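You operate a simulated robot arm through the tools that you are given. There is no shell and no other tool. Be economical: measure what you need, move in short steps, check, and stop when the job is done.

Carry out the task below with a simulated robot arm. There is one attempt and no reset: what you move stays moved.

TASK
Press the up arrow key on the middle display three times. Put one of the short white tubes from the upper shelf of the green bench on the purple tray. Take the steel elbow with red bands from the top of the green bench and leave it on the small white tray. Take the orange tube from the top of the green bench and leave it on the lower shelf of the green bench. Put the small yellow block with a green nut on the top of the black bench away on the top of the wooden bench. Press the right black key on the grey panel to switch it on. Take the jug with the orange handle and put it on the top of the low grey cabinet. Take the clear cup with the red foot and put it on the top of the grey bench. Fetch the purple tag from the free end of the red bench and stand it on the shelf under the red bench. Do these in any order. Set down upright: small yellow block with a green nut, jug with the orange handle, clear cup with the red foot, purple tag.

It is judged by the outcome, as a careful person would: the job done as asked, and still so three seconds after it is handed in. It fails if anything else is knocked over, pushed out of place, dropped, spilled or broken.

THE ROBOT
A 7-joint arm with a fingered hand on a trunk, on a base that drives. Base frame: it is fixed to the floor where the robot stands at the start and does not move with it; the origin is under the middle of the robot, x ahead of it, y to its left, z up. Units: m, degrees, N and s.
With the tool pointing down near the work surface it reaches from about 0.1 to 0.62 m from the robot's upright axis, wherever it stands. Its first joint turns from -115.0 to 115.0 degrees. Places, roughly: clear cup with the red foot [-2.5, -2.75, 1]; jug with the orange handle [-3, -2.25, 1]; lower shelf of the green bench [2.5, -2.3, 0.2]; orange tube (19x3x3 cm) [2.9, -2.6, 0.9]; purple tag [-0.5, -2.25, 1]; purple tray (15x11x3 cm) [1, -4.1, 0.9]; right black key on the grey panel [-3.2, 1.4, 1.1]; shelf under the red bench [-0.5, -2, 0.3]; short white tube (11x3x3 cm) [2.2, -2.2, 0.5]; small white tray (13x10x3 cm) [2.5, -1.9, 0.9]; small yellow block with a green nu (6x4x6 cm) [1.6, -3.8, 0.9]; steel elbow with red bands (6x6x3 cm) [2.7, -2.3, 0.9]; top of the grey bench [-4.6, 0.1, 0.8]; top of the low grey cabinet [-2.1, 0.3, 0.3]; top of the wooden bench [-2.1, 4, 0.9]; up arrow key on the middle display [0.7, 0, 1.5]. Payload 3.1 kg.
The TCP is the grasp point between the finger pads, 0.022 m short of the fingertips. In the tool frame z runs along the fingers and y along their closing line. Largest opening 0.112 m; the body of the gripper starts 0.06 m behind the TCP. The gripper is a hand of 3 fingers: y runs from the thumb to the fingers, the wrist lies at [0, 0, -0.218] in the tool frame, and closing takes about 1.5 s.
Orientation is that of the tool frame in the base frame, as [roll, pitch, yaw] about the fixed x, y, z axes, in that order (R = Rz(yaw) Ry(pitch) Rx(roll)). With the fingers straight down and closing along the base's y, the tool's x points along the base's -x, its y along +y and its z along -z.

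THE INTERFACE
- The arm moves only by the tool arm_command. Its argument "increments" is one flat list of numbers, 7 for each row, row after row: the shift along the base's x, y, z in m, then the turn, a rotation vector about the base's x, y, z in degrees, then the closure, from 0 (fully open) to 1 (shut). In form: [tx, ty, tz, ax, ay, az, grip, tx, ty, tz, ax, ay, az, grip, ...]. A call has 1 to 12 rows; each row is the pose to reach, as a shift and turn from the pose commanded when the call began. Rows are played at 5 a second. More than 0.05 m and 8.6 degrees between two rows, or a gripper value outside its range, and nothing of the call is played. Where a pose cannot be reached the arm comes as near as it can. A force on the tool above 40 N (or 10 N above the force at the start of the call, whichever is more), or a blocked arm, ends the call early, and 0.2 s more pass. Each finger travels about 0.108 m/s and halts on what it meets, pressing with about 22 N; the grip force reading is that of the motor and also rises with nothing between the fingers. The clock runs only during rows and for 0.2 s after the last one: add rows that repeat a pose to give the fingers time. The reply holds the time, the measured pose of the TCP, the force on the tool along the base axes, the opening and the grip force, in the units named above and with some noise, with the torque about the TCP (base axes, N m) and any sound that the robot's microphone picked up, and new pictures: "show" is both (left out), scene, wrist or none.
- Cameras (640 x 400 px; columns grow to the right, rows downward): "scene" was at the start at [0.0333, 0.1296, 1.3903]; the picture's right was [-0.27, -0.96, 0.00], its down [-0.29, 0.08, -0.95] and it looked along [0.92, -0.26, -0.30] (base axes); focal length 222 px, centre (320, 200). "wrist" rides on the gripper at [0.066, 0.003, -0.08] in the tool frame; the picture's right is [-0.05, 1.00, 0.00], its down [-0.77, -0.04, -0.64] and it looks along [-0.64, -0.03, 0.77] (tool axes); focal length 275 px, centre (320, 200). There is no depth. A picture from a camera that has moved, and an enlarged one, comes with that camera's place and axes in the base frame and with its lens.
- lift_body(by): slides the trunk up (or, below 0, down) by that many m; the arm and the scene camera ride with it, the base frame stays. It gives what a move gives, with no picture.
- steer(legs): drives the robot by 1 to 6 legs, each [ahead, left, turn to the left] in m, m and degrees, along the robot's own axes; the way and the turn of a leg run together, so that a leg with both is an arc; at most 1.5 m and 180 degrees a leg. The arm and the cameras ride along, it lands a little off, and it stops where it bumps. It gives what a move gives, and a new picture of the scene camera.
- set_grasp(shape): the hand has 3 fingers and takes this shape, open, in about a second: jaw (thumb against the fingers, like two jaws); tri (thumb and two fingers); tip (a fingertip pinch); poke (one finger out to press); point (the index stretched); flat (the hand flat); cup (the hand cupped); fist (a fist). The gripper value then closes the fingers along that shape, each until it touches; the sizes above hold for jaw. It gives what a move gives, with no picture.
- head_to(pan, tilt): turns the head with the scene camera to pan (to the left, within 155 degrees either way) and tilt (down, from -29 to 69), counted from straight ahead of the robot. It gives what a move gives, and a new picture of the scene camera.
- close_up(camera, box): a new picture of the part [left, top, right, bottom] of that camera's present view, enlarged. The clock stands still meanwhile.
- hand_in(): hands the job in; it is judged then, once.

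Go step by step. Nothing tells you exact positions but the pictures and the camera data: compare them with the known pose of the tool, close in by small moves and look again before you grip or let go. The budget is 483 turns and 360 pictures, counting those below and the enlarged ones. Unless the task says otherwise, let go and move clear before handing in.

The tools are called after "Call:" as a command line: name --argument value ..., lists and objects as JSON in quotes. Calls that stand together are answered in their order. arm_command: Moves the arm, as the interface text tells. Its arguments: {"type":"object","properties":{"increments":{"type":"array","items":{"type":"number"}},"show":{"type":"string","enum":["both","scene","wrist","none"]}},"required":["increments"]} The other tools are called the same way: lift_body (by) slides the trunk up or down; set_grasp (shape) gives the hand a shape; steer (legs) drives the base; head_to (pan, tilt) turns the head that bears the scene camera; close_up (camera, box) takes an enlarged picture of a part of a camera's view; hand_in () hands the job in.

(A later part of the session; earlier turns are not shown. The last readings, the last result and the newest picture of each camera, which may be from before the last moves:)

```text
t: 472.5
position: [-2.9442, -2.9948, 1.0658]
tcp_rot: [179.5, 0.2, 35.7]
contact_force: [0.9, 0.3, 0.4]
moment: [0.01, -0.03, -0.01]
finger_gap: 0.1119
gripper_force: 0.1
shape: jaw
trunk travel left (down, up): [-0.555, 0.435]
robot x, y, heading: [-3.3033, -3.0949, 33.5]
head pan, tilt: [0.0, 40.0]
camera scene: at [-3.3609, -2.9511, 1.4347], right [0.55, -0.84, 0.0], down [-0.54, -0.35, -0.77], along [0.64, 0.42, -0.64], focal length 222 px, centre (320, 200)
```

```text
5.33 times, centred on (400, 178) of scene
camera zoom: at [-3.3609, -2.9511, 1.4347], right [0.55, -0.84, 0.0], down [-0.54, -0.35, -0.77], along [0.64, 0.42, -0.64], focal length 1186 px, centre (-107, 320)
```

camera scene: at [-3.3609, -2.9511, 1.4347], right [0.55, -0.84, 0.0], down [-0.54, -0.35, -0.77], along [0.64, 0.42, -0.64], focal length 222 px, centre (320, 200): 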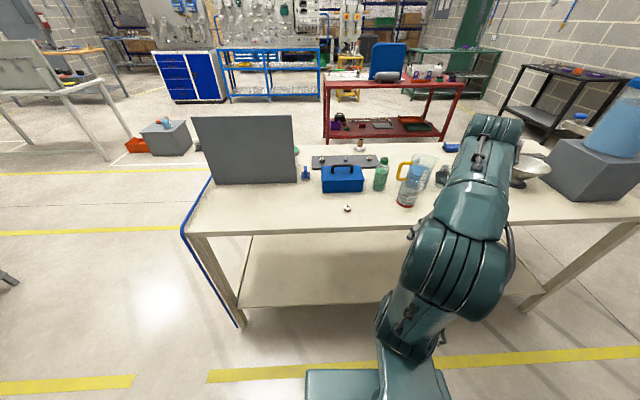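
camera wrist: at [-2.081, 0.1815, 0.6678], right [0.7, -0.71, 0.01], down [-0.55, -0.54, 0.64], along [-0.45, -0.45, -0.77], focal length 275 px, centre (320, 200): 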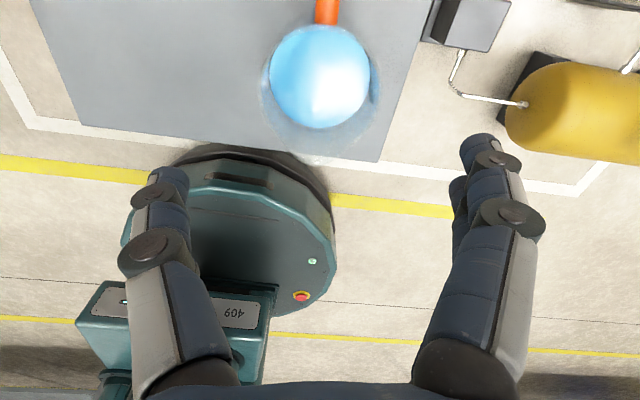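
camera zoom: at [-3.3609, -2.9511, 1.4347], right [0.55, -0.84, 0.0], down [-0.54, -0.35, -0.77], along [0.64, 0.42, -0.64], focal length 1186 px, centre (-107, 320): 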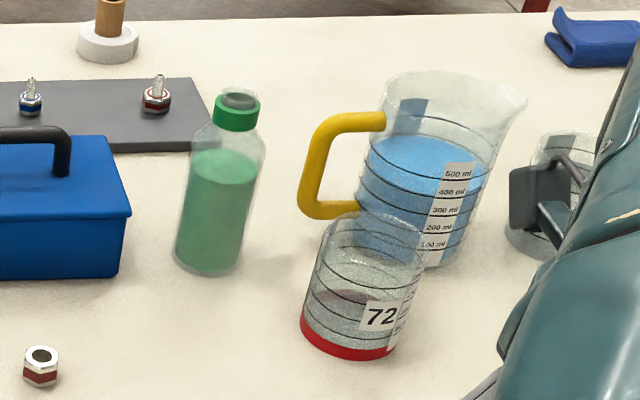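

The cup "72" with red foot is at about (-2.615,-2.868). Moving closer.

Call:
steer --legs '[[0, -0.1, 0], [0.17, 0, 0]]'

Call:
arm_command --increments '[0, 0, 0.02, 0, 0, 0, 0, 0, 0, 0.04, 0, 0, 0, 0]' --show "wrist"

```text
t: 474.7
position: [-2.7476, -2.9832, 1.0655]
tcp_rot: [179.6, 0.2, 35.9]
contact_force: [0.9, 0.3, 0.5]
moment: [-0.02, 0.03, 0.04]
finger_gap: 0.1119
gripper_force: 0.1
shape: jaw
trunk travel left (down, up): [-0.555, 0.435]
robot x, y, heading: [-3.1052, -3.0861, 33.5]
head pan, tilt: [0.0, 40.0]
camera scene: at [-3.1641, -2.9407, 1.4347], right [0.55, -0.83, 0.0], down [-0.54, -0.35, -0.77], along [0.64, 0.42, -0.64], focal length 222 px, centre (320, 200)
```

scene: 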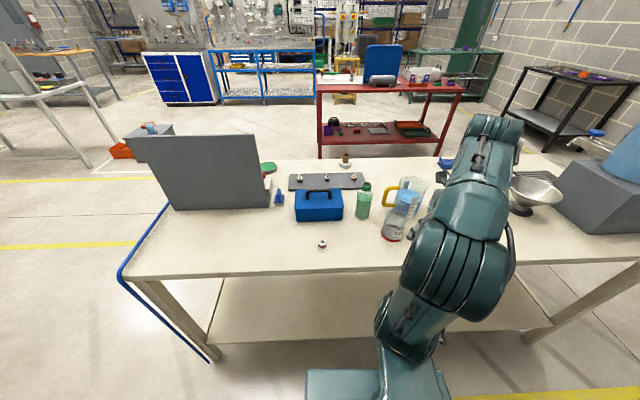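

```text
t: 475.3
position: [-2.7484, -2.9839, 1.1068]
tcp_rot: [179.5, 0.2, 35.9]
contact_force: [0.1, -0.1, 0.4]
moment: [-0.01, -0.01, 0.03]
finger_gap: 0.1118
gripper_force: 0.0
shape: jaw
trunk travel left (down, up): [-0.555, 0.435]
robot x, y, heading: [-3.1064, -3.0832, 33.4]
head pan, tilt: [0.0, 40.0]
camera wrist: at [-2.6915, -2.946, 1.1863], right [0.55, -0.84, 0.01], down [-0.65, -0.42, 0.64], along [-0.53, -0.35, -0.77], focal length 275 px, centre (320, 200)
```

wrist: 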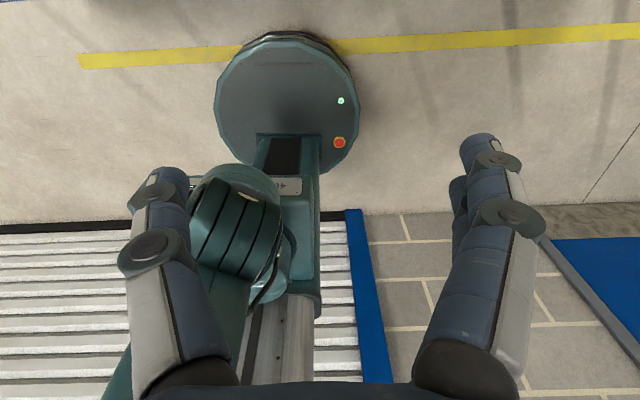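

The wrist camera is on the far side, near the yellow-handled jug. I'll unwind the wrist 177° so the camera faces me before descending.

Call:
arm_command --increments '[0, 0, 0, 0, 0, 7.5, 0, 0, 0, 0, 0, 0, 15, 0, 0, 0, 0, 0, 0, 22.5, 0, 0, 0, 0, 0, 0, 30, 0, 0, 0, 0, 0, 0, 37.5, 0, 0, 0, 0, 0, 0, 45, 0, 0, 0, 0, 0, 0, 52.5, 0, 0, 0, 0, 0, 0, 60, 0, 0, 0, 0, 0, 0, 67.5, 0, 0, 0, 0, 0, 0, 75, 0, 0, 0, 0, 0, 0, 82.5, 0, 0, 0, 0, 0, 0, 90, 0]' --show "none"

Call:
arm_command --increments '[0, 0, 0, 0, 0, 7.5, 0, 0, 0, 0, 0, 0, 15, 0, 0, 0, 0, 0, 0, 22.5, 0, 0, 0, 0, 0, 0, 30, 0, 0, 0, 0, 0, 0, 37.5, 0, 0, 0, 0, 0, 0, 45, 0, 0, 0, 0, 0, 0, 52.5, 0, 0, 0, 0, 0, 0, 60, 0, 0, 0, 0, 0, 0, 67.5, 0, 0, 0, 0, 0, 0, 75, 0, 0, 0, 0, 0, 0, 82.5, 0, 0, 0, 0, 0, 0, 87.5, 0]'

```text
t: 477.9
position: [-2.7481, -2.9856, 1.1064]
tcp_rot: [179.6, 0.1, 126.1]
contact_force: [-0.5, 0.3, 0.0]
moment: [0.0, -0.01, 0.01]
finger_gap: 0.1118
gripper_force: 0.0
shape: jaw
trunk travel left (down, up): [-0.555, 0.435]
robot x, y, heading: [-3.1033, -3.0819, 33.4]
head pan, tilt: [0.0, 40.0]
```

```text
t: 480.5
position: [-2.7473, -2.9845, 1.1051]
tcp_rot: [179.6, 0.2, -146.6]
contact_force: [-0.4, 0.3, -0.6]
moment: [-0.02, -0.02, -0.01]
finger_gap: 0.1119
gripper_force: 0.1
shape: jaw
trunk travel left (down, up): [-0.555, 0.435]
robot x, y, heading: [-3.1054, -3.0845, 33.6]
head pan, tilt: [0.0, 40.0]
camera scene: at [-3.1651, -2.9415, 1.4348], right [0.55, -0.83, 0.0], down [-0.54, -0.35, -0.77], along [0.64, 0.42, -0.64], focal length 222 px, centre (320, 200)
camera wrist: at [-2.8034, -3.0182, 1.1854], right [-0.51, 0.86, 0.01], down [0.66, 0.39, 0.64], along [0.55, 0.33, -0.77], focal length 275 px, centre (320, 200)
```

scene: 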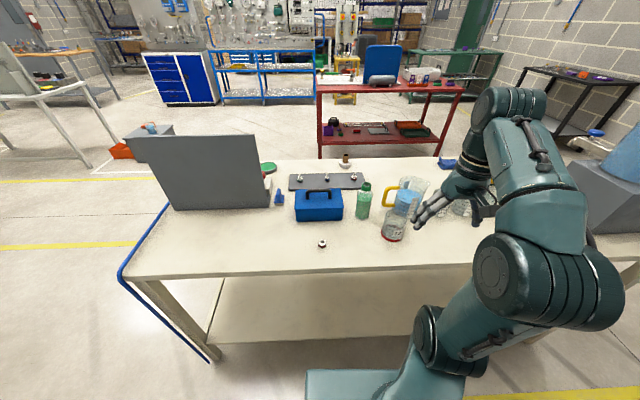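
wrist: 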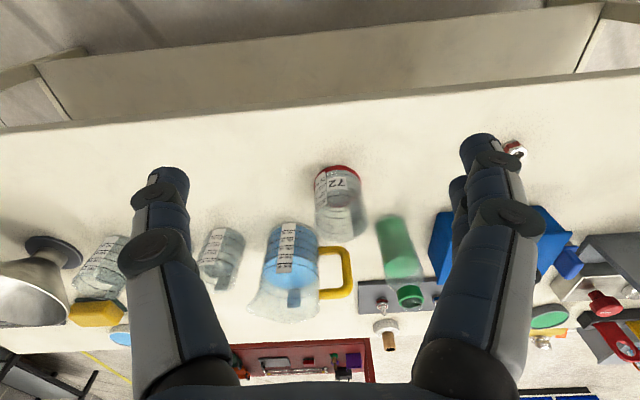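

Moving over the cup.

Call:
arm_command --increments '[0.03, 0.026, 0, 0, 0, 0, 0, 0.06, 0.052, 0, 0, 0, 0, 0, 0.09, 0.078, 0, 0, 0, 0, 0, 0.125, 0.108, -0.01, 0, 0, 0, 0, 0.125, 0.108, -0.04, 0, 0, 0, 0, 0.125, 0.108, -0.06, 0, 0, 0, 0]'

```text
t: 481.9
position: [-2.6218, -2.8779, 1.0482]
tcp_rot: [179.7, 0.1, -146.8]
contact_force: [-0.8, 0.4, -1.0]
moment: [0.04, -0.01, 0.01]
finger_gap: 0.1119
gripper_force: 0.0
shape: jaw
out of reach, approached as far as the arm can: row 4
trunk travel left (down, up): [-0.555, 0.435]
robot x, y, heading: [-3.1076, -3.0836, 33.2]
head pan, tilt: [0.0, 40.0]
camera scene: at [-3.1655, -2.9419, 1.4348], right [0.55, -0.83, 0.0], down [-0.54, -0.35, -0.77], along [0.64, 0.42, -0.64], focal length 222 px, centre (320, 200)
camera wrist: at [-2.6776, -2.9121, 1.1273], right [-0.51, 0.86, 0.01], down [0.66, 0.39, 0.64], along [0.55, 0.33, -0.77], focal length 275 px, centre (320, 200)
```

scene: 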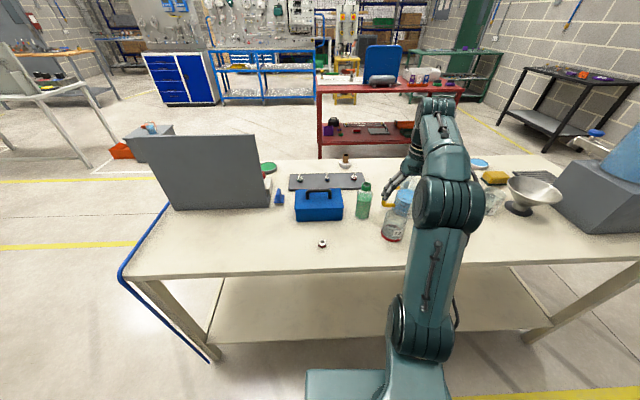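
wrist: 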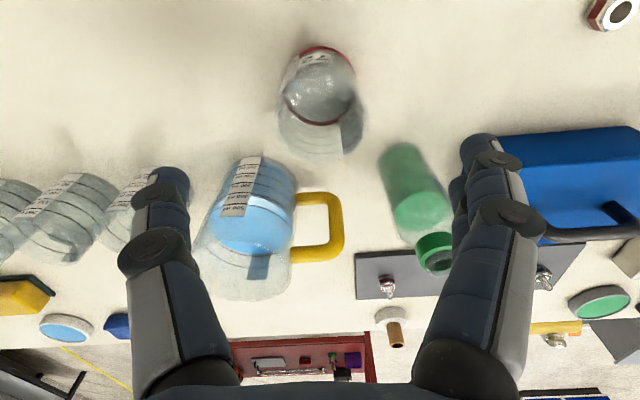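

The cup is ~1.2 cm further out; adjust and descend.

Call:
arm_command --increments '[0.01, 0.0066, -0.02, 0, 0, 0, 0, 0.01, 0.0066, -0.05, 0, 0, 0, 0, 0.01, 0.0066, -0.08, 0, 0, 0, 0, 0.01, 0.0066, -0.09, 0, 0, 0, 0]' --show "wrist"

Call:
close_up --camera "scene" --box '[350, 160, 470, 235]'

```text
t: 482.9
position: [-2.6121, -2.8688, 0.9557]
tcp_rot: [179.7, 0.3, -146.6]
contact_force: [0.2, -0.5, 0.4]
moment: [-0.04, 0.0, -0.01]
finger_gap: 0.112
gripper_force: 0.1
shape: jaw
trunk travel left (down, up): [-0.555, 0.435]
robot x, y, heading: [-3.1025, -3.0842, 33.3]
head pan, tilt: [0.0, 40.0]
camera wrist: at [-2.6675, -2.9034, 1.0354], right [-0.51, 0.86, 0.01], down [0.66, 0.39, 0.64], along [0.55, 0.33, -0.77], focal length 275 px, centre (320, 200)
```

wrist: 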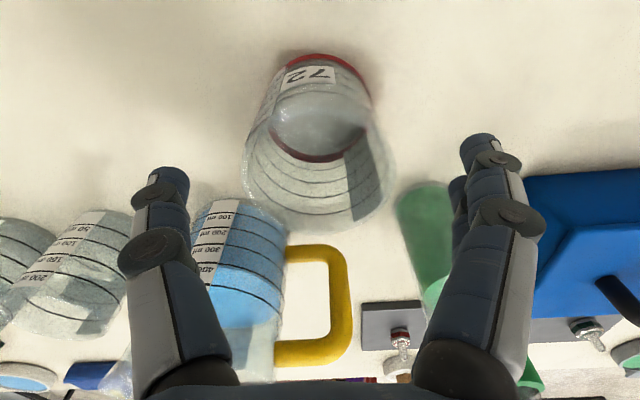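

```text
5.33 times, centred on (410, 198) of scene
camera zoom: at [-3.1651, -2.9414, 1.4348], right [0.55, -0.83, 0.0], down [-0.54, -0.35, -0.77], along [0.64, 0.42, -0.64], focal length 1186 px, centre (-160, 213)
```

zoom: 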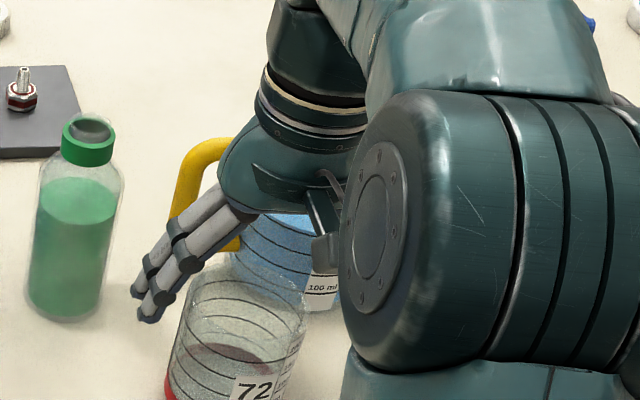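

Aligned with the cup. Descend to mid-height and close.

Call:
arm_command --increments '[0, 0, -0.015, 0, 0, 0, 0, 0, 0, -0.03, 0, 0, 0, 0, 0, 0, -0.042, 0, 0, 0, 0, 0, 0, -0.046, 0, 0, 0, 0]' --show "wrist"

```text
t: 483.9
position: [-2.613, -2.8693, 0.9107]
tcp_rot: [179.6, 0.2, -146.6]
contact_force: [-0.2, 0.5, 0.0]
moment: [0.02, 0.01, 0.0]
finger_gap: 0.1118
gripper_force: 0.0
shape: jaw
trunk travel left (down, up): [-0.555, 0.435]
robot x, y, heading: [-3.1066, -3.0839, 33.6]
head pan, tilt: [0.0, 40.0]
camera wrist: at [-2.6681, -2.9037, 0.9897], right [-0.51, 0.86, 0.01], down [0.66, 0.39, 0.64], along [0.55, 0.33, -0.77], focal length 275 px, centre (320, 200)
```

wrist: 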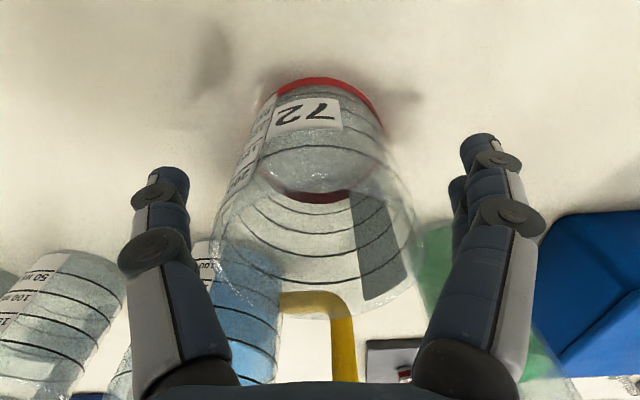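

Call:
arm_command --increments '[0, 0, 0, 0, 0, 0, 0.3, 0, 0, 0, 0, 0, 0, 0.5, 0, 0, 0, 0, 0, 0, 0.7, 0, 0, 0, 0, 0, 0, 0.9, 0, 0, 0, 0, 0, 0, 1, 0, 0, 0, 0, 0, 0, 1, 0, 0, 0, 0, 0, 0, 1]' --show "wrist"

```text
t: 485.5
position: [-2.6128, -2.869, 0.9099]
tcp_rot: [179.6, 0.1, -146.6]
contact_force: [0.9, 0.6, 0.2]
moment: [0.01, 0.04, 0.0]
finger_gap: 0.0577
gripper_force: 21.2
shape: jaw
trunk travel left (down, up): [-0.555, 0.435]
robot x, y, heading: [-3.1087, -3.0811, 33.5]
head pan, tilt: [0.0, 40.0]
camera wrist: at [-2.6679, -2.9036, 0.9899], right [-0.51, 0.86, 0.01], down [0.66, 0.39, 0.64], along [0.55, 0.33, -0.77], focal length 275 px, centre (320, 200)
```

wrist: 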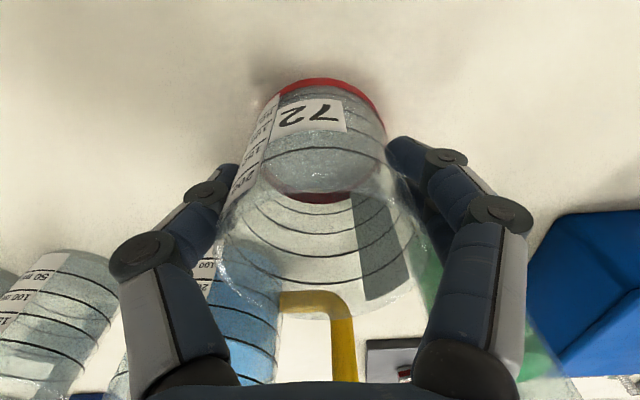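

Gripped at 5.8 cm. Lifting straight up, then drawing back.

Call:
arm_command --increments '[0, 0, 0.01, 0, 0, 0, 1, 0, 0, 0.03, 0, 0, 0, 1, 0, 0, 0.06, 0, 0, 0, 1, 0, 0, 0.1, 0, 0, 0, 1, 0, 0, 0.14, 0, 0, 0, 1, -0.02, -0.015, 0.16, 0, 0, 0, 1, -0.05, -0.035, 0.17, 0, 0, 0, 1, -0.08, -0.055, 0.17, 0, 0, 0, 1, -0.11, -0.075, 0.17, 0, 0, 0, 1, -0.14, -0.095, 0.17, 0, 0, 0, 1]'

```text
t: 487.7
position: [-2.7555, -2.9654, 1.0802]
tcp_rot: [179.6, 0.1, -146.5]
contact_force: [-0.1, 0.0, -0.9]
moment: [0.03, -0.01, 0.03]
finger_gap: 0.0573
gripper_force: 21.6
shape: jaw
trunk travel left (down, up): [-0.555, 0.435]
robot x, y, heading: [-3.1068, -3.0872, 33.3]
head pan, tilt: [0.0, 40.0]
camera scene: at [-3.166, -2.9422, 1.4348], right [0.55, -0.83, 0.0], down [-0.54, -0.35, -0.77], along [0.64, 0.42, -0.64], focal length 222 px, centre (320, 200)
camera wrist: at [-2.8092, -2.9989, 1.1599], right [-0.51, 0.86, 0.01], down [0.66, 0.39, 0.64], along [0.55, 0.33, -0.77], focal length 275 px, centre (320, 200)
```

scene: 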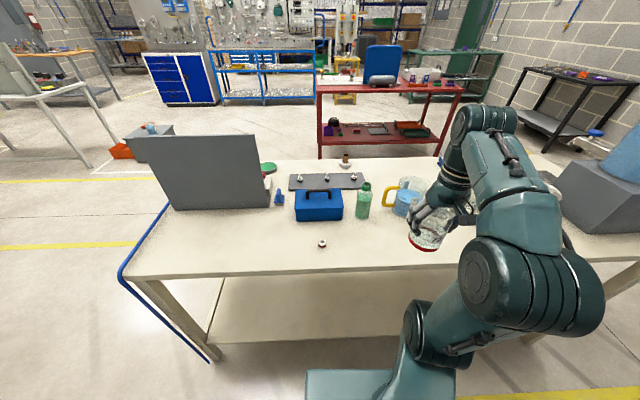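
wrist: 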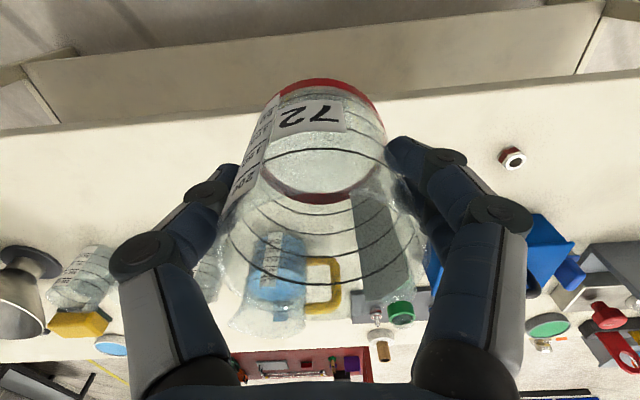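

The cup is held upright. Driving out from behind the bench toward the grey bench.

Call:
steer --legs '[[-0.17, 0.1, 0], [0, 0.95, 0], [0.941, 0.563, 0], [0.714, 0.632, 0]]'

Call:
head_to --pan 110 --tilt 25

```text
t: 503.7
position: [-2.7721, -0.2479, 1.0797]
tcp_rot: [179.6, 0.3, -145.6]
contact_force: [0.2, -0.3, -0.2]
moment: [-0.01, -0.01, 0.03]
finger_gap: 0.0575
gripper_force: 22.1
shape: jaw
trunk travel left (down, up): [-0.555, 0.435]
robot x, y, heading: [-3.121, -0.3785, 34.3]
head pan, tilt: [0.0, 40.0]
camera scene: at [-3.1854, -0.2326, 1.4347], right [0.57, -0.82, 0.0], down [-0.53, -0.36, -0.77], along [0.63, 0.43, -0.64], focal length 222 px, centre (320, 200)
```

scene: 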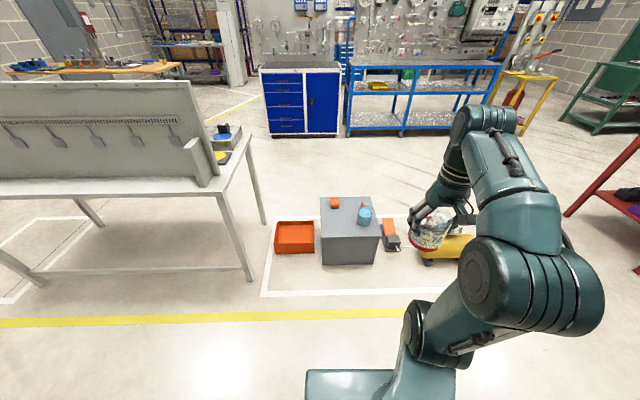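

```text
t: 505.6
position: [-2.7726, -0.2483, 1.0803]
tcp_rot: [179.6, 0.3, -145.7]
contact_force: [0.8, 0.4, 0.1]
moment: [-0.02, 0.01, -0.02]
finger_gap: 0.0577
gripper_force: 21.9
shape: jaw
trunk travel left (down, up): [-0.555, 0.435]
robot x, y, heading: [-3.1206, -0.3736, 34.5]
head pan, tilt: [110.0, 25.0]
camera scene: at [-3.3306, -0.2275, 1.4581], right [0.58, 0.81, 0.0], down [0.34, -0.25, -0.91], along [-0.74, 0.53, -0.42], focal length 222 px, centre (320, 200)
```

scene: 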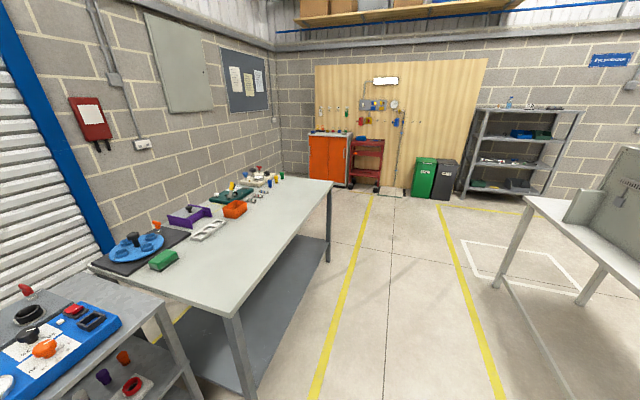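

The grey bench's front half is free around (-4.45,0.28). Driving to stand in front of it.

Call:
steer --legs '[[0.138, 0.784, 0], [0, 0, -177.6], [0, -0.55, 0], [0.2, 0, 0]]'

Call:
head_to --pan 0 --tilt 45

```text
t: 521.1
position: [-4.273, 0.5471, 1.0801]
tcp_rot: [179.5, 0.1, 34.7]
contact_force: [-0.2, -1.2, -1.1]
moment: [0.04, -0.02, -0.01]
finger_gap: 0.0572
gripper_force: 22.1
shape: jaw
trunk travel left (down, up): [-0.555, 0.435]
robot x, y, heading: [-3.9207, 0.678, -145.4]
head pan, tilt: [110.0, 25.0]
camera scene: at [-3.7084, 0.5328, 1.4582], right [-0.58, -0.82, 0.0], down [-0.34, 0.24, -0.91], along [0.74, -0.52, -0.42], focal length 222 px, centre (320, 200)
```

scene: 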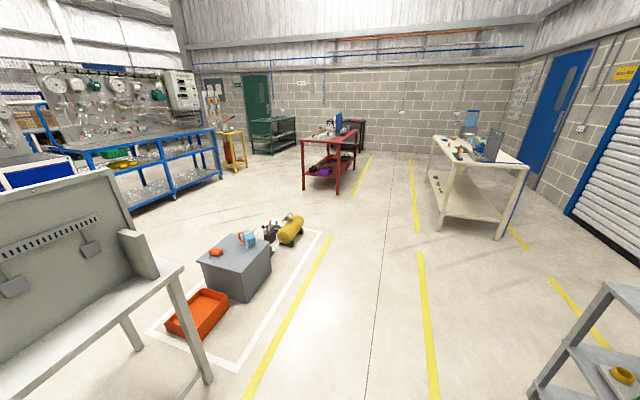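

```text
t: 523.0
position: [-4.2718, 0.5475, 1.0809]
tcp_rot: [179.7, 0.2, 34.7]
contact_force: [0.4, -0.7, -0.7]
moment: [-0.02, -0.03, 0.0]
finger_gap: 0.0572
gripper_force: 22.1
shape: jaw
trunk travel left (down, up): [-0.555, 0.435]
robot x, y, heading: [-3.9223, 0.6747, -145.2]
head pan, tilt: [0.0, 45.0]
camera scene: at [-3.8494, 0.5403, 1.4275], right [-0.57, 0.82, 0.0], down [0.58, 0.4, -0.71], along [-0.58, -0.4, -0.71], focal length 222 px, centre (320, 200)
```

scene: 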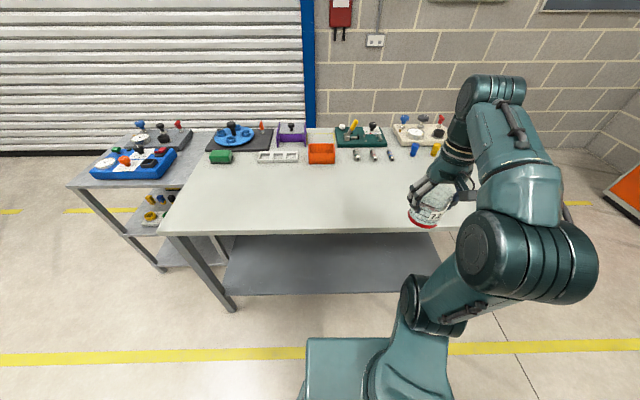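

Advance 0.1, extend the cup over the bench and lower.

Call:
steer --legs '[[0.1, 0, 0]]'

Call:
arm_command --increments '[-0.028, -0.02, 0, 0, 0, 0, 1, -0.056, -0.039, -0.02, 0, 0, 0, 1, -0.084, -0.058, -0.05, 0, 0, 0, 1, -0.112, -0.077, -0.09, 0, 0, 0, 1, -0.14, -0.097, -0.12, 0, 0, 0, 1, -0.14, -0.097, -0.15, 0, 0, 0, 1, -0.14, -0.097, -0.175, 0, 0, 0, 1]'

Call:
close_up --camera "scene" --box '[320, 160, 480, 260]'

```text
t: 524.1
position: [-4.3554, 0.4911, 1.0796]
tcp_rot: [179.5, 0.2, 34.7]
contact_force: [-0.2, 0.3, -1.0]
moment: [0.03, -0.03, -0.02]
finger_gap: 0.0575
gripper_force: 22.0
shape: jaw
trunk travel left (down, up): [-0.555, 0.435]
robot x, y, heading: [-4.0067, 0.619, -145.2]
head pan, tilt: [0.0, 45.0]
camera scene: at [-3.9326, 0.4827, 1.4275], right [-0.57, 0.82, 0.0], down [0.58, 0.4, -0.71], along [-0.58, -0.4, -0.71], focal length 222 px, centre (320, 200)
```

scene: 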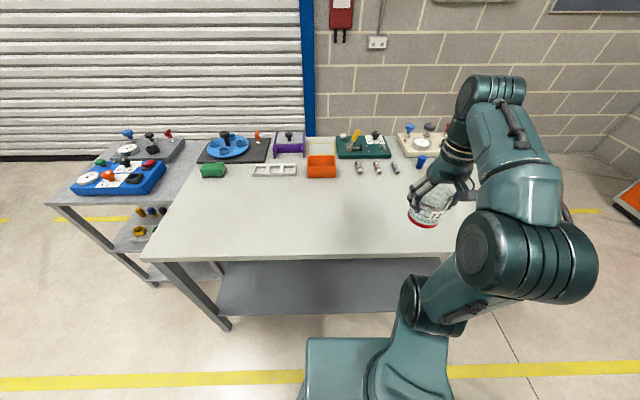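

```text
refused: row 4 steps farther than a row can; nothing moved
```

```text
4.00 times, centred on (400, 210) of scene
camera zoom: at [-3.9326, 0.4827, 1.4275], right [-0.57, 0.82, 0.0], down [0.58, 0.4, -0.71], along [-0.58, -0.4, -0.71], focal length 890 px, centre (0, 160)
```

zoom: 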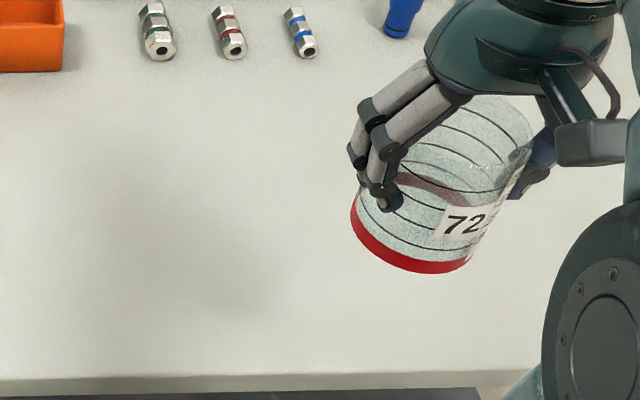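

Call:
arm_command --increments '[-0.028, -0.02, 0, 0, 0, 0, 1, -0.056, -0.039, -0.01, 0, 0, 0, 1, -0.084, -0.058, -0.03, 0, 0, 0, 1, -0.112, -0.077, -0.055, 0, 0, 0, 1, -0.14, -0.097, -0.08, 0, 0, 0, 1, -0.14, -0.097, -0.12, 0, 0, 0, 1, -0.14, -0.097, -0.16, 0, 0, 0, 1, -0.14, -0.097, -0.185, 0, 0, 0, 1]'

Call:
close_up --camera "scene" --box '[320, 140, 480, 240]'

```text
t: 525.9
position: [-4.4925, 0.3949, 0.8956]
tcp_rot: [179.6, 0.2, 34.7]
contact_force: [0.6, -0.1, 0.1]
moment: [0.0, 0.0, -0.02]
finger_gap: 0.057
gripper_force: 21.8
shape: jaw
trunk travel left (down, up): [-0.555, 0.435]
robot x, y, heading: [-4.0083, 0.6189, -145.4]
head pan, tilt: [0.0, 45.0]
camera scene: at [-3.9314, 0.4836, 1.4275], right [-0.57, 0.82, 0.0], down [0.58, 0.4, -0.71], along [-0.58, -0.4, -0.71], focal length 222 px, centre (320, 200)
camera wrist: at [-4.435, 0.4312, 0.9754], right [0.53, -0.85, 0.01], down [-0.66, -0.4, 0.64], along [-0.54, -0.34, -0.77], focal length 275 px, centre (320, 200)
```

scene: 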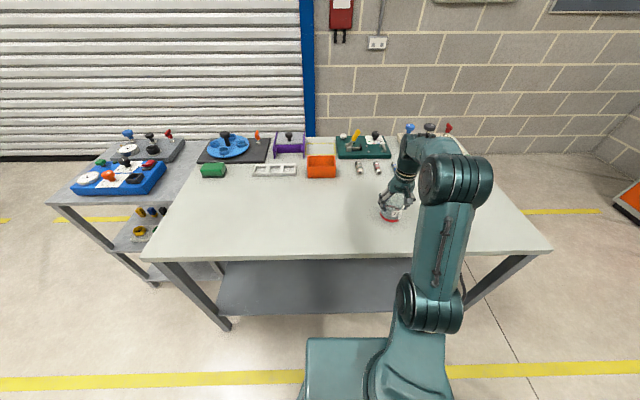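
wrist: 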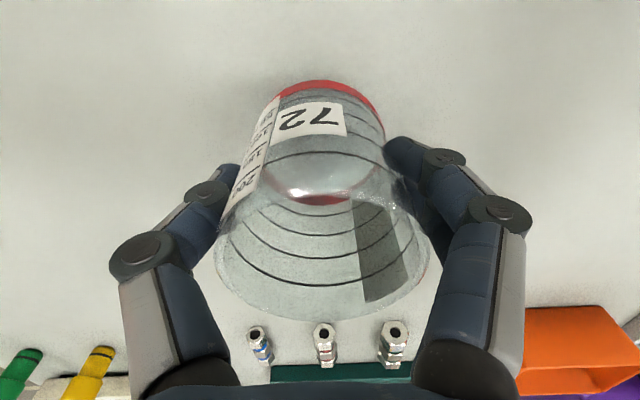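

```text
4.00 times, centred on (400, 190) of scene
camera zoom: at [-3.9314, 0.4836, 1.4275], right [-0.57, 0.82, 0.0], down [0.58, 0.4, -0.71], along [-0.58, -0.4, -0.71], focal length 890 px, centre (0, 240)
```

zoom: 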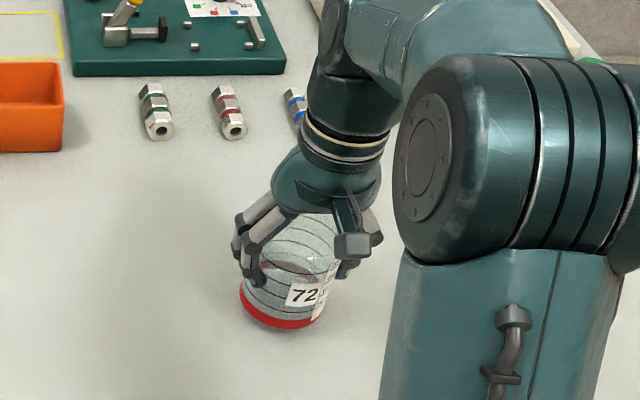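

Near the surface and well inside. Lower in small steps.

Call:
arm_command --increments '[0, 0, -0.006, 0, 0, 0, 1, 0, 0, -0.012, 0, 0, 0, 1, 0, 0, -0.018, 0, 0, 0, 1, 0, 0, -0.022, 0, 0, 0, 1]' --show "wrist"

```text
t: 526.9
position: [-4.4931, 0.3947, 0.8777]
tcp_rot: [179.8, 0.7, 34.7]
contact_force: [-4.3, -3.2, 31.8]
moment: [-0.03, 0.11, 0.0]
finger_gap: 0.0562
gripper_force: 21.8
shape: jaw
trunk travel left (down, up): [-0.555, 0.435]
robot x, y, heading: [-3.9994, 0.6181, -145.3]
head pan, tilt: [0.0, 45.0]
camera wrist: at [-4.4339, 0.4309, 0.9558], right [0.53, -0.85, 0.01], down [-0.65, -0.4, 0.65], along [-0.54, -0.35, -0.76], focal length 275 px, centre (320, 200)
```

wrist: 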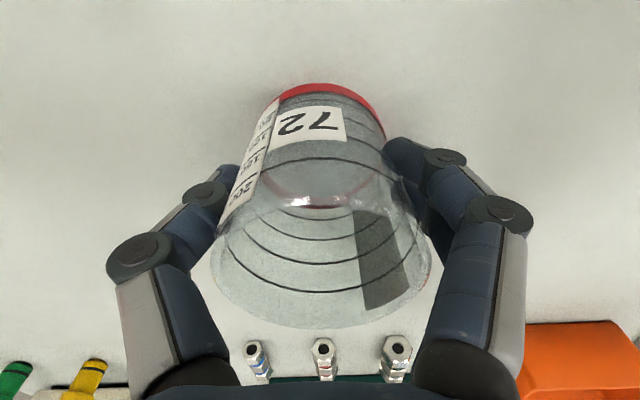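

Contact. Ease up and release slowly, then rise.

Call:
arm_command --increments '[0, 0, 0.004, 0, 0, 0, 1, 0, 0, 0.005, 0, 0, 0, 0.85, 0, 0, 0.005, 0, 0, 0, 0.6, 0, 0, 0.005, 0, 0, 0, 0.3, 0, 0, 0.005, 0, 0, 0, 0, 0, 0, 0.005, 0, 0, 0, 0, 0, 0, 0.03, 0, 0, 0, 0, 0, 0, 0.07, 0, 0, 0, 0, 0, 0, 0.11, 0, 0, 0, 0, 0, 0, 0.15, 0, 0, 0, 0]'

```text
t: 529.1
position: [-4.4943, 0.3934, 1.0259]
tcp_rot: [179.6, 0.1, 34.7]
contact_force: [0.0, -0.1, 0.5]
moment: [0.02, -0.02, 0.01]
finger_gap: 0.112
gripper_force: 0.0
shape: jaw
trunk travel left (down, up): [-0.555, 0.435]
robot x, y, heading: [-4.0025, 0.6197, -145.1]
head pan, tilt: [0.0, 45.0]
camera scene: at [-3.9314, 0.4833, 1.4274], right [-0.57, 0.82, 0.0], down [0.58, 0.4, -0.71], along [-0.58, -0.4, -0.71], focal length 222 px, centre (320, 200)
camera wrist: at [-4.4372, 0.4299, 1.1051], right [0.53, -0.85, 0.01], down [-0.66, -0.4, 0.64], along [-0.54, -0.34, -0.77], focal length 275 px, centre (320, 200)
```

scene: 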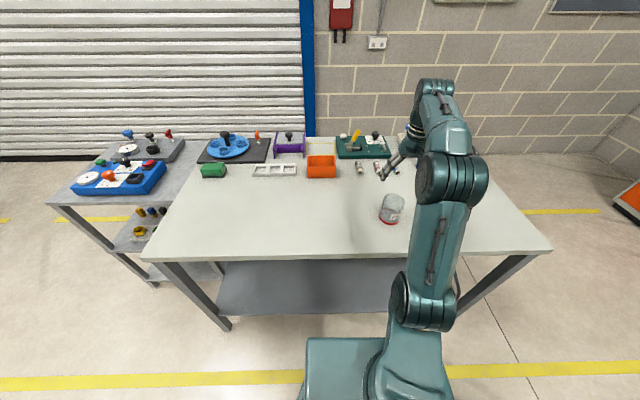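
wrist: 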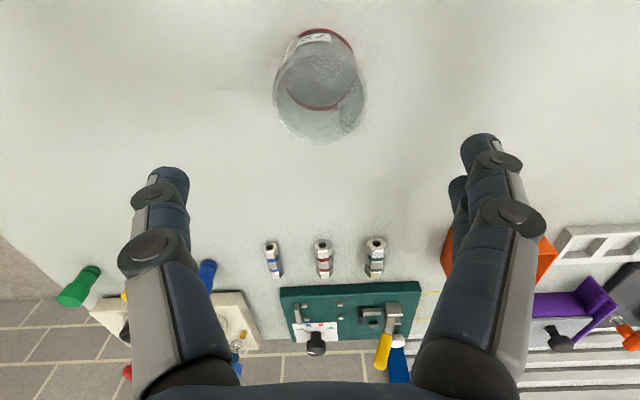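

The cup stands on the grey bench. Last is the purple tag at the red bench; tuck and drive there.

Call:
arm_command --increments '[0.028, 0.02, 0.02, 0, 0, 0, 0, 0.056, 0.039, 0.03, 0, 0, 0, 0, 0.084, 0.058, 0.04, 0, 0, 0, 0, 0.112, 0.077, 0.05, 0, 0, 0, 0, 0.14, 0.097, 0.05, 0, 0, 0, 0]' --show "none"

Call:
steer --legs '[[-0.3, 0, 0], [0, 0, 180], [-0.146, -1.352, 0], [-0.066, -1.054, 0], [0.32, -0.59, 0]]'

Call:
head_to --pan -5 --tilt 30

```text
t: 530.3
position: [-4.3521, 0.4932, 1.0748]
tcp_rot: [179.6, 0.1, 34.7]
contact_force: [-0.7, 0.3, 0.6]
moment: [-0.02, 0.01, 0.0]
finger_gap: 0.1119
gripper_force: 0.0
shape: jaw
trunk travel left (down, up): [-0.555, 0.435]
robot x, y, heading: [-4.0045, 0.6171, -145.4]
head pan, tilt: [0.0, 45.0]
```

```text
t: 554.5
position: [-1.5636, -1.4291, 1.0749]
tcp_rot: [179.6, 0.2, -144.2]
contact_force: [0.0, -0.6, 0.5]
moment: [0.03, 0.02, 0.0]
finger_gap: 0.1119
gripper_force: 0.2
shape: jaw
trunk travel left (down, up): [-0.555, 0.435]
robot x, y, heading: [-1.9131, -1.5619, 35.7]
head pan, tilt: [0.0, 45.0]
camera scene: at [-1.9799, -1.4244, 1.4275], right [0.59, -0.81, 0.0], down [-0.57, -0.41, -0.71], along [0.57, 0.41, -0.71], focal length 222 px, centre (320, 200)
```

scene: 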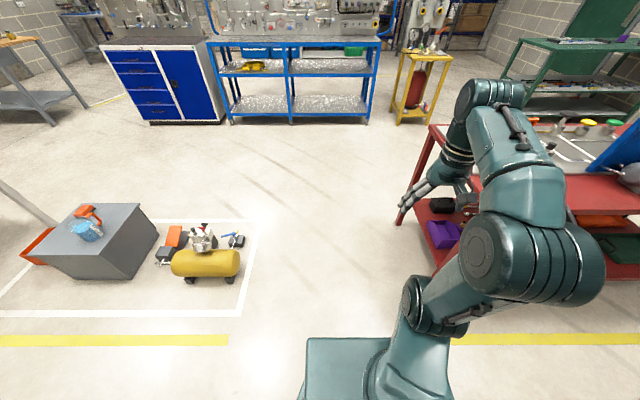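

```text
t: 555.2
position: [-1.5639, -1.4292, 1.0753]
tcp_rot: [179.6, 0.2, -144.2]
contact_force: [-0.6, 0.5, 0.8]
moment: [-0.03, 0.02, -0.02]
finger_gap: 0.1121
gripper_force: 0.0
shape: jaw
trunk travel left (down, up): [-0.555, 0.435]
robot x, y, heading: [-1.9146, -1.5652, 35.7]
head pan, tilt: [-5.0, 30.0]
camera scene: at [-1.9686, -1.4254, 1.45], right [0.51, -0.86, 0.0], down [-0.43, -0.26, -0.87], along [0.74, 0.44, -0.5], focal length 222 px, centre (320, 200)
```

scene: 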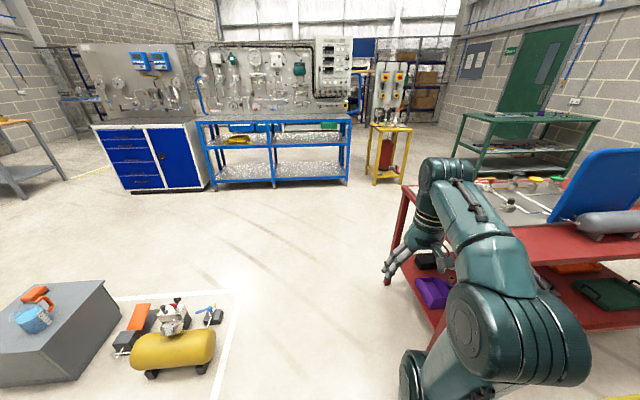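

Call:
head_to --pan -55 --tilt 25

Call:
close_up --camera "scene" --box '[160, 120, 400, 270]'

```text
t: 556.4
position: [-1.5637, -1.428, 1.075]
tcp_rot: [179.6, 0.3, -144.2]
contact_force: [0.4, 0.9, 0.3]
moment: [-0.01, 0.0, 0.03]
finger_gap: 0.1117
gripper_force: 0.1
shape: jaw
trunk travel left (down, up): [-0.555, 0.435]
robot x, y, heading: [-1.9168, -1.5658, 35.8]
head pan, tilt: [-55.0, 25.0]
camera scene: at [-1.9592, -1.502, 1.4581], right [-0.33, -0.94, 0.0], down [-0.4, 0.14, -0.91], along [0.86, -0.3, -0.42], focal length 222 px, centre (320, 200)
```

scene: 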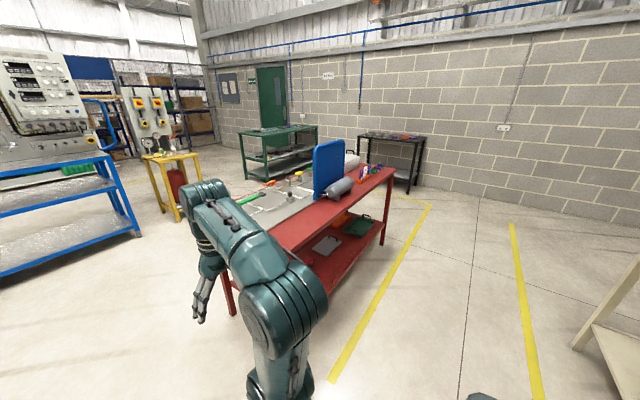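

```text
2.67 times, centred on (280, 195) of scene
camera zoom: at [-1.9592, -1.502, 1.4581], right [-0.33, -0.94, 0.0], down [-0.4, 0.14, -0.91], along [0.86, -0.3, -0.42], focal length 593 px, centre (427, 213)
```

zoom: 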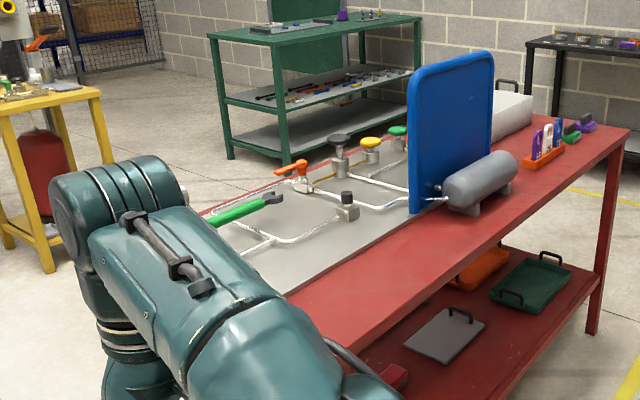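

The purple tags are in an orange holder at the right end of the red bench, ~(-0.59,-2.32). Driving along the aisle to face it.

Call:
steer --legs '[[-0.1, -0.2, 0], [0, -1.18, 0]]'

Call:
head_to --pan 0 --tilt 35

Call:
close_up --camera "scene" --box '[230, 130, 410, 242]'

```text
t: 563.7
position: [-0.846, -2.6159, 1.0758]
tcp_rot: [179.7, 0.2, -145.2]
contact_force: [-1.1, -0.5, -0.8]
moment: [0.03, 0.02, 0.03]
finger_gap: 0.1119
gripper_force: 0.0
shape: jaw
trunk travel left (down, up): [-0.555, 0.435]
robot x, y, heading: [-1.1926, -2.7439, 34.8]
head pan, tilt: [-55.0, 25.0]
camera scene: at [-1.2421, -2.6831, 1.4581], right [-0.34, -0.94, 0.0], down [-0.4, 0.14, -0.91], along [0.85, -0.31, -0.42], focal length 222 px, centre (320, 200)
```

scene: 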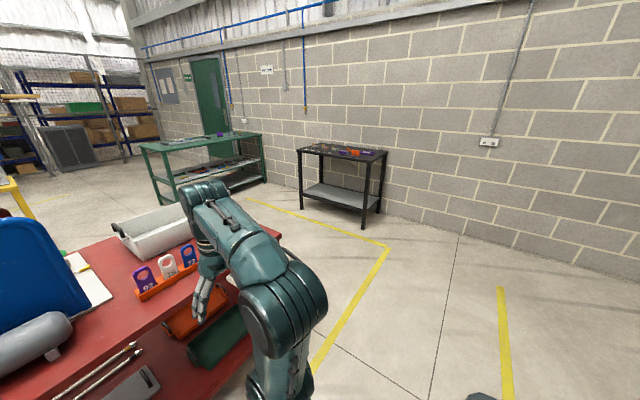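

```text
t: 564.9
position: [-0.8457, -2.6148, 1.0742]
tcp_rot: [179.5, 0.2, -145.1]
contact_force: [0.0, -0.1, -0.2]
moment: [0.01, -0.01, 0.02]
finger_gap: 0.1119
gripper_force: 0.1
shape: jaw
trunk travel left (down, up): [-0.555, 0.435]
robot x, y, heading: [-1.1951, -2.745, 35.1]
head pan, tilt: [0.0, 35.0]
camera scene: at [-1.2566, -2.6008, 1.4423], right [0.57, -0.82, 0.0], down [-0.47, -0.33, -0.82], along [0.67, 0.47, -0.57], focal length 222 px, centre (320, 200)
```

scene: 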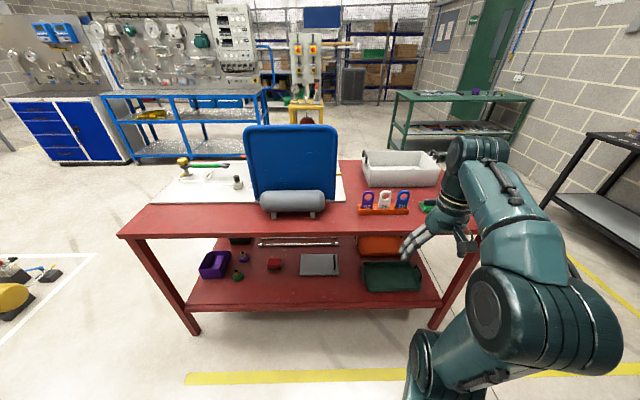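

```text
3.56 times, centred on (320, 186) of scene
camera zoom: at [-1.2566, -2.6008, 1.4423], right [0.57, -0.82, 0.0], down [-0.47, -0.33, -0.82], along [0.67, 0.47, -0.57], focal length 791 px, centre (320, 250)
```

zoom: 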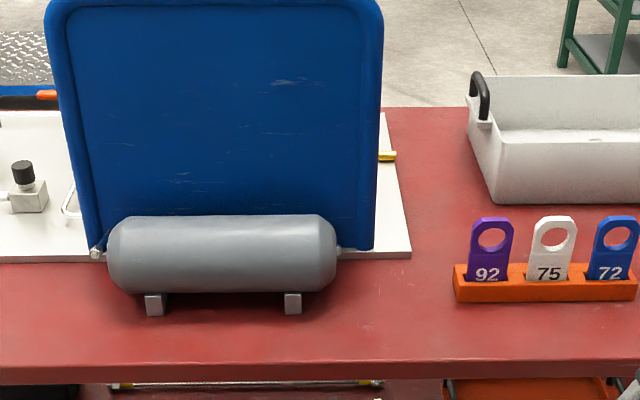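

The purple tag "92" stands in an orange holder with white 75 and blue 72 tags beside it. I'll move closer, turn the hand to close fore-aft, and look from above.

Call:
steer --legs '[[0.24, 0, 0]]'

Call:
arm_command --increments '[0, 0, 0.01, 0, 0, -7.5, 0.2, 0, 0, 0.02, 0, 0, -15, 0.3, 0, 0, 0.03, 0, 0, -22.5, 0.4, 0, 0, 0.04, 0, 0, -30, 0.5, 0, 0, 0.05, 0, 0, -37.5, 0.5, 0, 0, 0.05, 0, 0, -45, 0.5, 0, 0, 0.05, 0, 0, -52.5, 0.5, 0, 0, 0.05, 0, 0, -60, 0.5, 0, 0, 0.05, 0, 0, -67.5, 0.5, 0, 0, 0.05, 0, 0, -75, 0.5, 0, 0, 0.05, 0, 0, -82.5, 0.5, 0, 0, 0.05, 0, 0, -90, 0.5]'

Call:
close_up --camera "scene" --box '[330, 130, 450, 205]'

```text
t: 566.7
position: [-0.6453, -2.4761, 1.0751]
tcp_rot: [179.6, 0.1, -145.2]
contact_force: [0.2, 0.7, -0.1]
moment: [-0.06, 0.02, 0.02]
finger_gap: 0.1117
gripper_force: 0.1
shape: jaw
trunk travel left (down, up): [-0.555, 0.435]
robot x, y, heading: [-0.9944, -2.603, 34.7]
head pan, tilt: [0.0, 35.0]
camera scene: at [-1.0557, -2.4605, 1.4423], right [0.57, -0.82, 0.0], down [-0.47, -0.33, -0.82], along [0.67, 0.47, -0.57], focal length 222 px, centre (320, 200)
```

scene: 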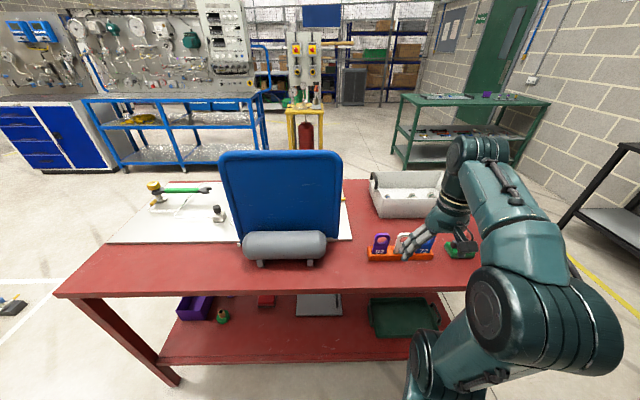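

```text
t: 569.3
position: [-0.6457, -2.4752, 1.1254]
tcp_rot: [179.5, 0.2, 124.6]
contact_force: [0.5, 0.3, 0.1]
moment: [-0.01, 0.03, 0.04]
finger_gap: 0.0566
gripper_force: 0.1
shape: jaw
trunk travel left (down, up): [-0.555, 0.435]
robot x, y, heading: [-0.9938, -2.6029, 34.6]
head pan, tilt: [0.0, 35.0]
camera scene: at [-1.0566, -2.461, 1.4423], right [0.57, -0.82, 0.0], down [-0.47, -0.33, -0.82], along [0.67, 0.47, -0.57], focal length 222 px, centre (320, 200)
camera wrist: at [-0.68, -2.4192, 1.2045], right [0.85, 0.53, 0.01], down [0.4, -0.66, 0.64], along [0.34, -0.54, -0.77], focal length 275 px, centre (320, 200)
```

scene: 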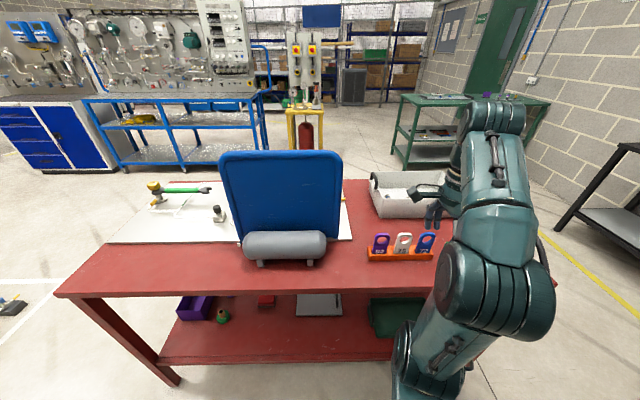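
wrist: 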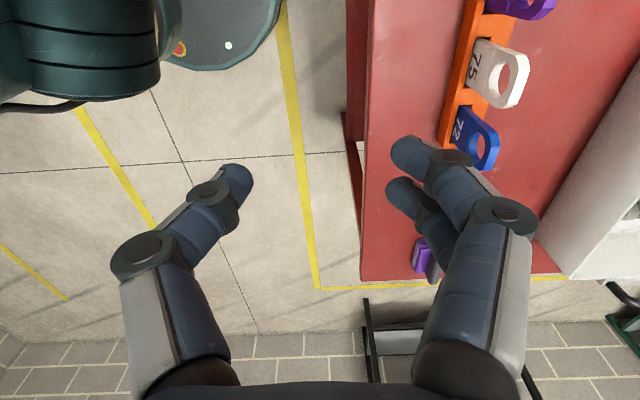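

```text
5.33 times, centred on (390, 168) of scene
camera zoom: at [-1.0566, -2.461, 1.4423], right [0.57, -0.82, 0.0], down [-0.47, -0.33, -0.82], along [0.67, 0.47, -0.57], focal length 1186 px, centre (-53, 373)
```

zoom: 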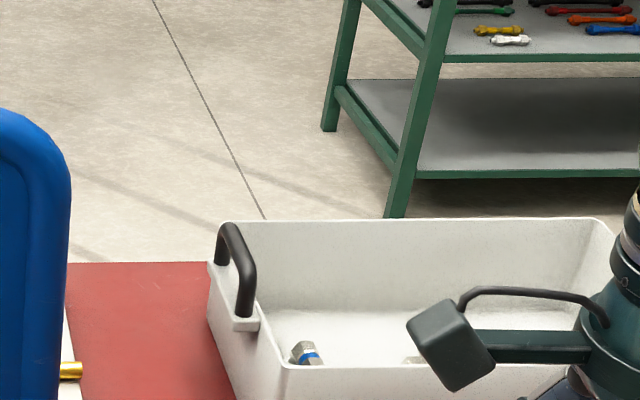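

There's also something purple at the free right end of the bench. Let me look more closely before choosing.

Call:
close_up --camera "wrist" --box '[340, 60, 560, 300]'

Call:
head_to --pan -35 --tilt 45

```text
1.67 times, centred on (450, 180) of wrist
camera zoom: at [-0.68, -2.4192, 1.2045], right [0.85, 0.53, 0.01], down [0.4, -0.66, 0.64], along [0.34, -0.54, -0.77], focal length 459 px, centre (103, 233)
```

zoom: 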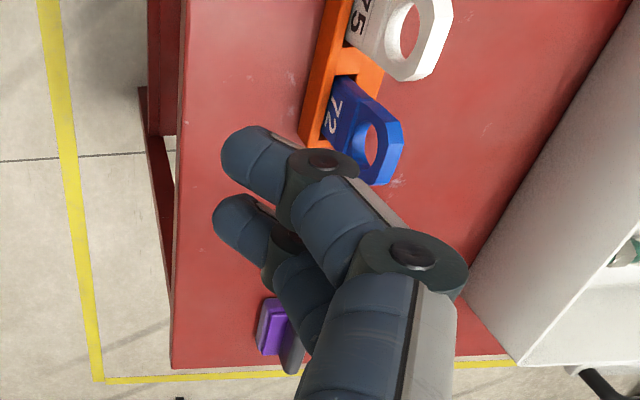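

```text
t: 570.3
position: [-0.6453, -2.4769, 1.1254]
tcp_rot: [179.6, 0.1, 124.8]
contact_force: [0.8, -0.2, -0.4]
moment: [0.0, 0.03, 0.01]
finger_gap: 0.0568
gripper_force: 0.1
shape: jaw
trunk travel left (down, up): [-0.555, 0.435]
robot x, y, heading: [-0.996, -2.6038, 35.1]
head pan, tilt: [-35.0, 45.0]
camera scene: at [-1.0475, -2.5116, 1.4275], right [0.0, -1.0, 0.0], down [-0.71, 0.0, -0.71], along [0.71, 0.0, -0.71], focal length 222 px, centre (320, 200)
```

scene: 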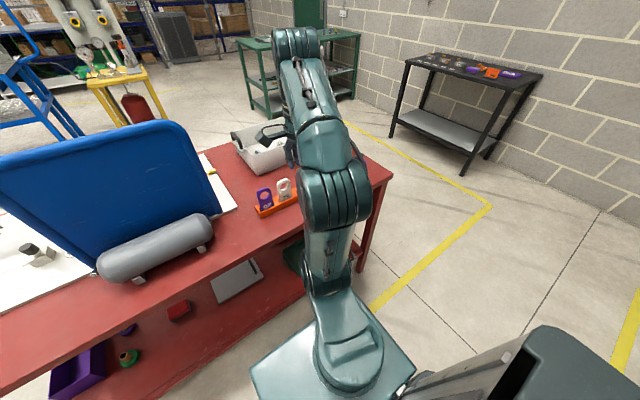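

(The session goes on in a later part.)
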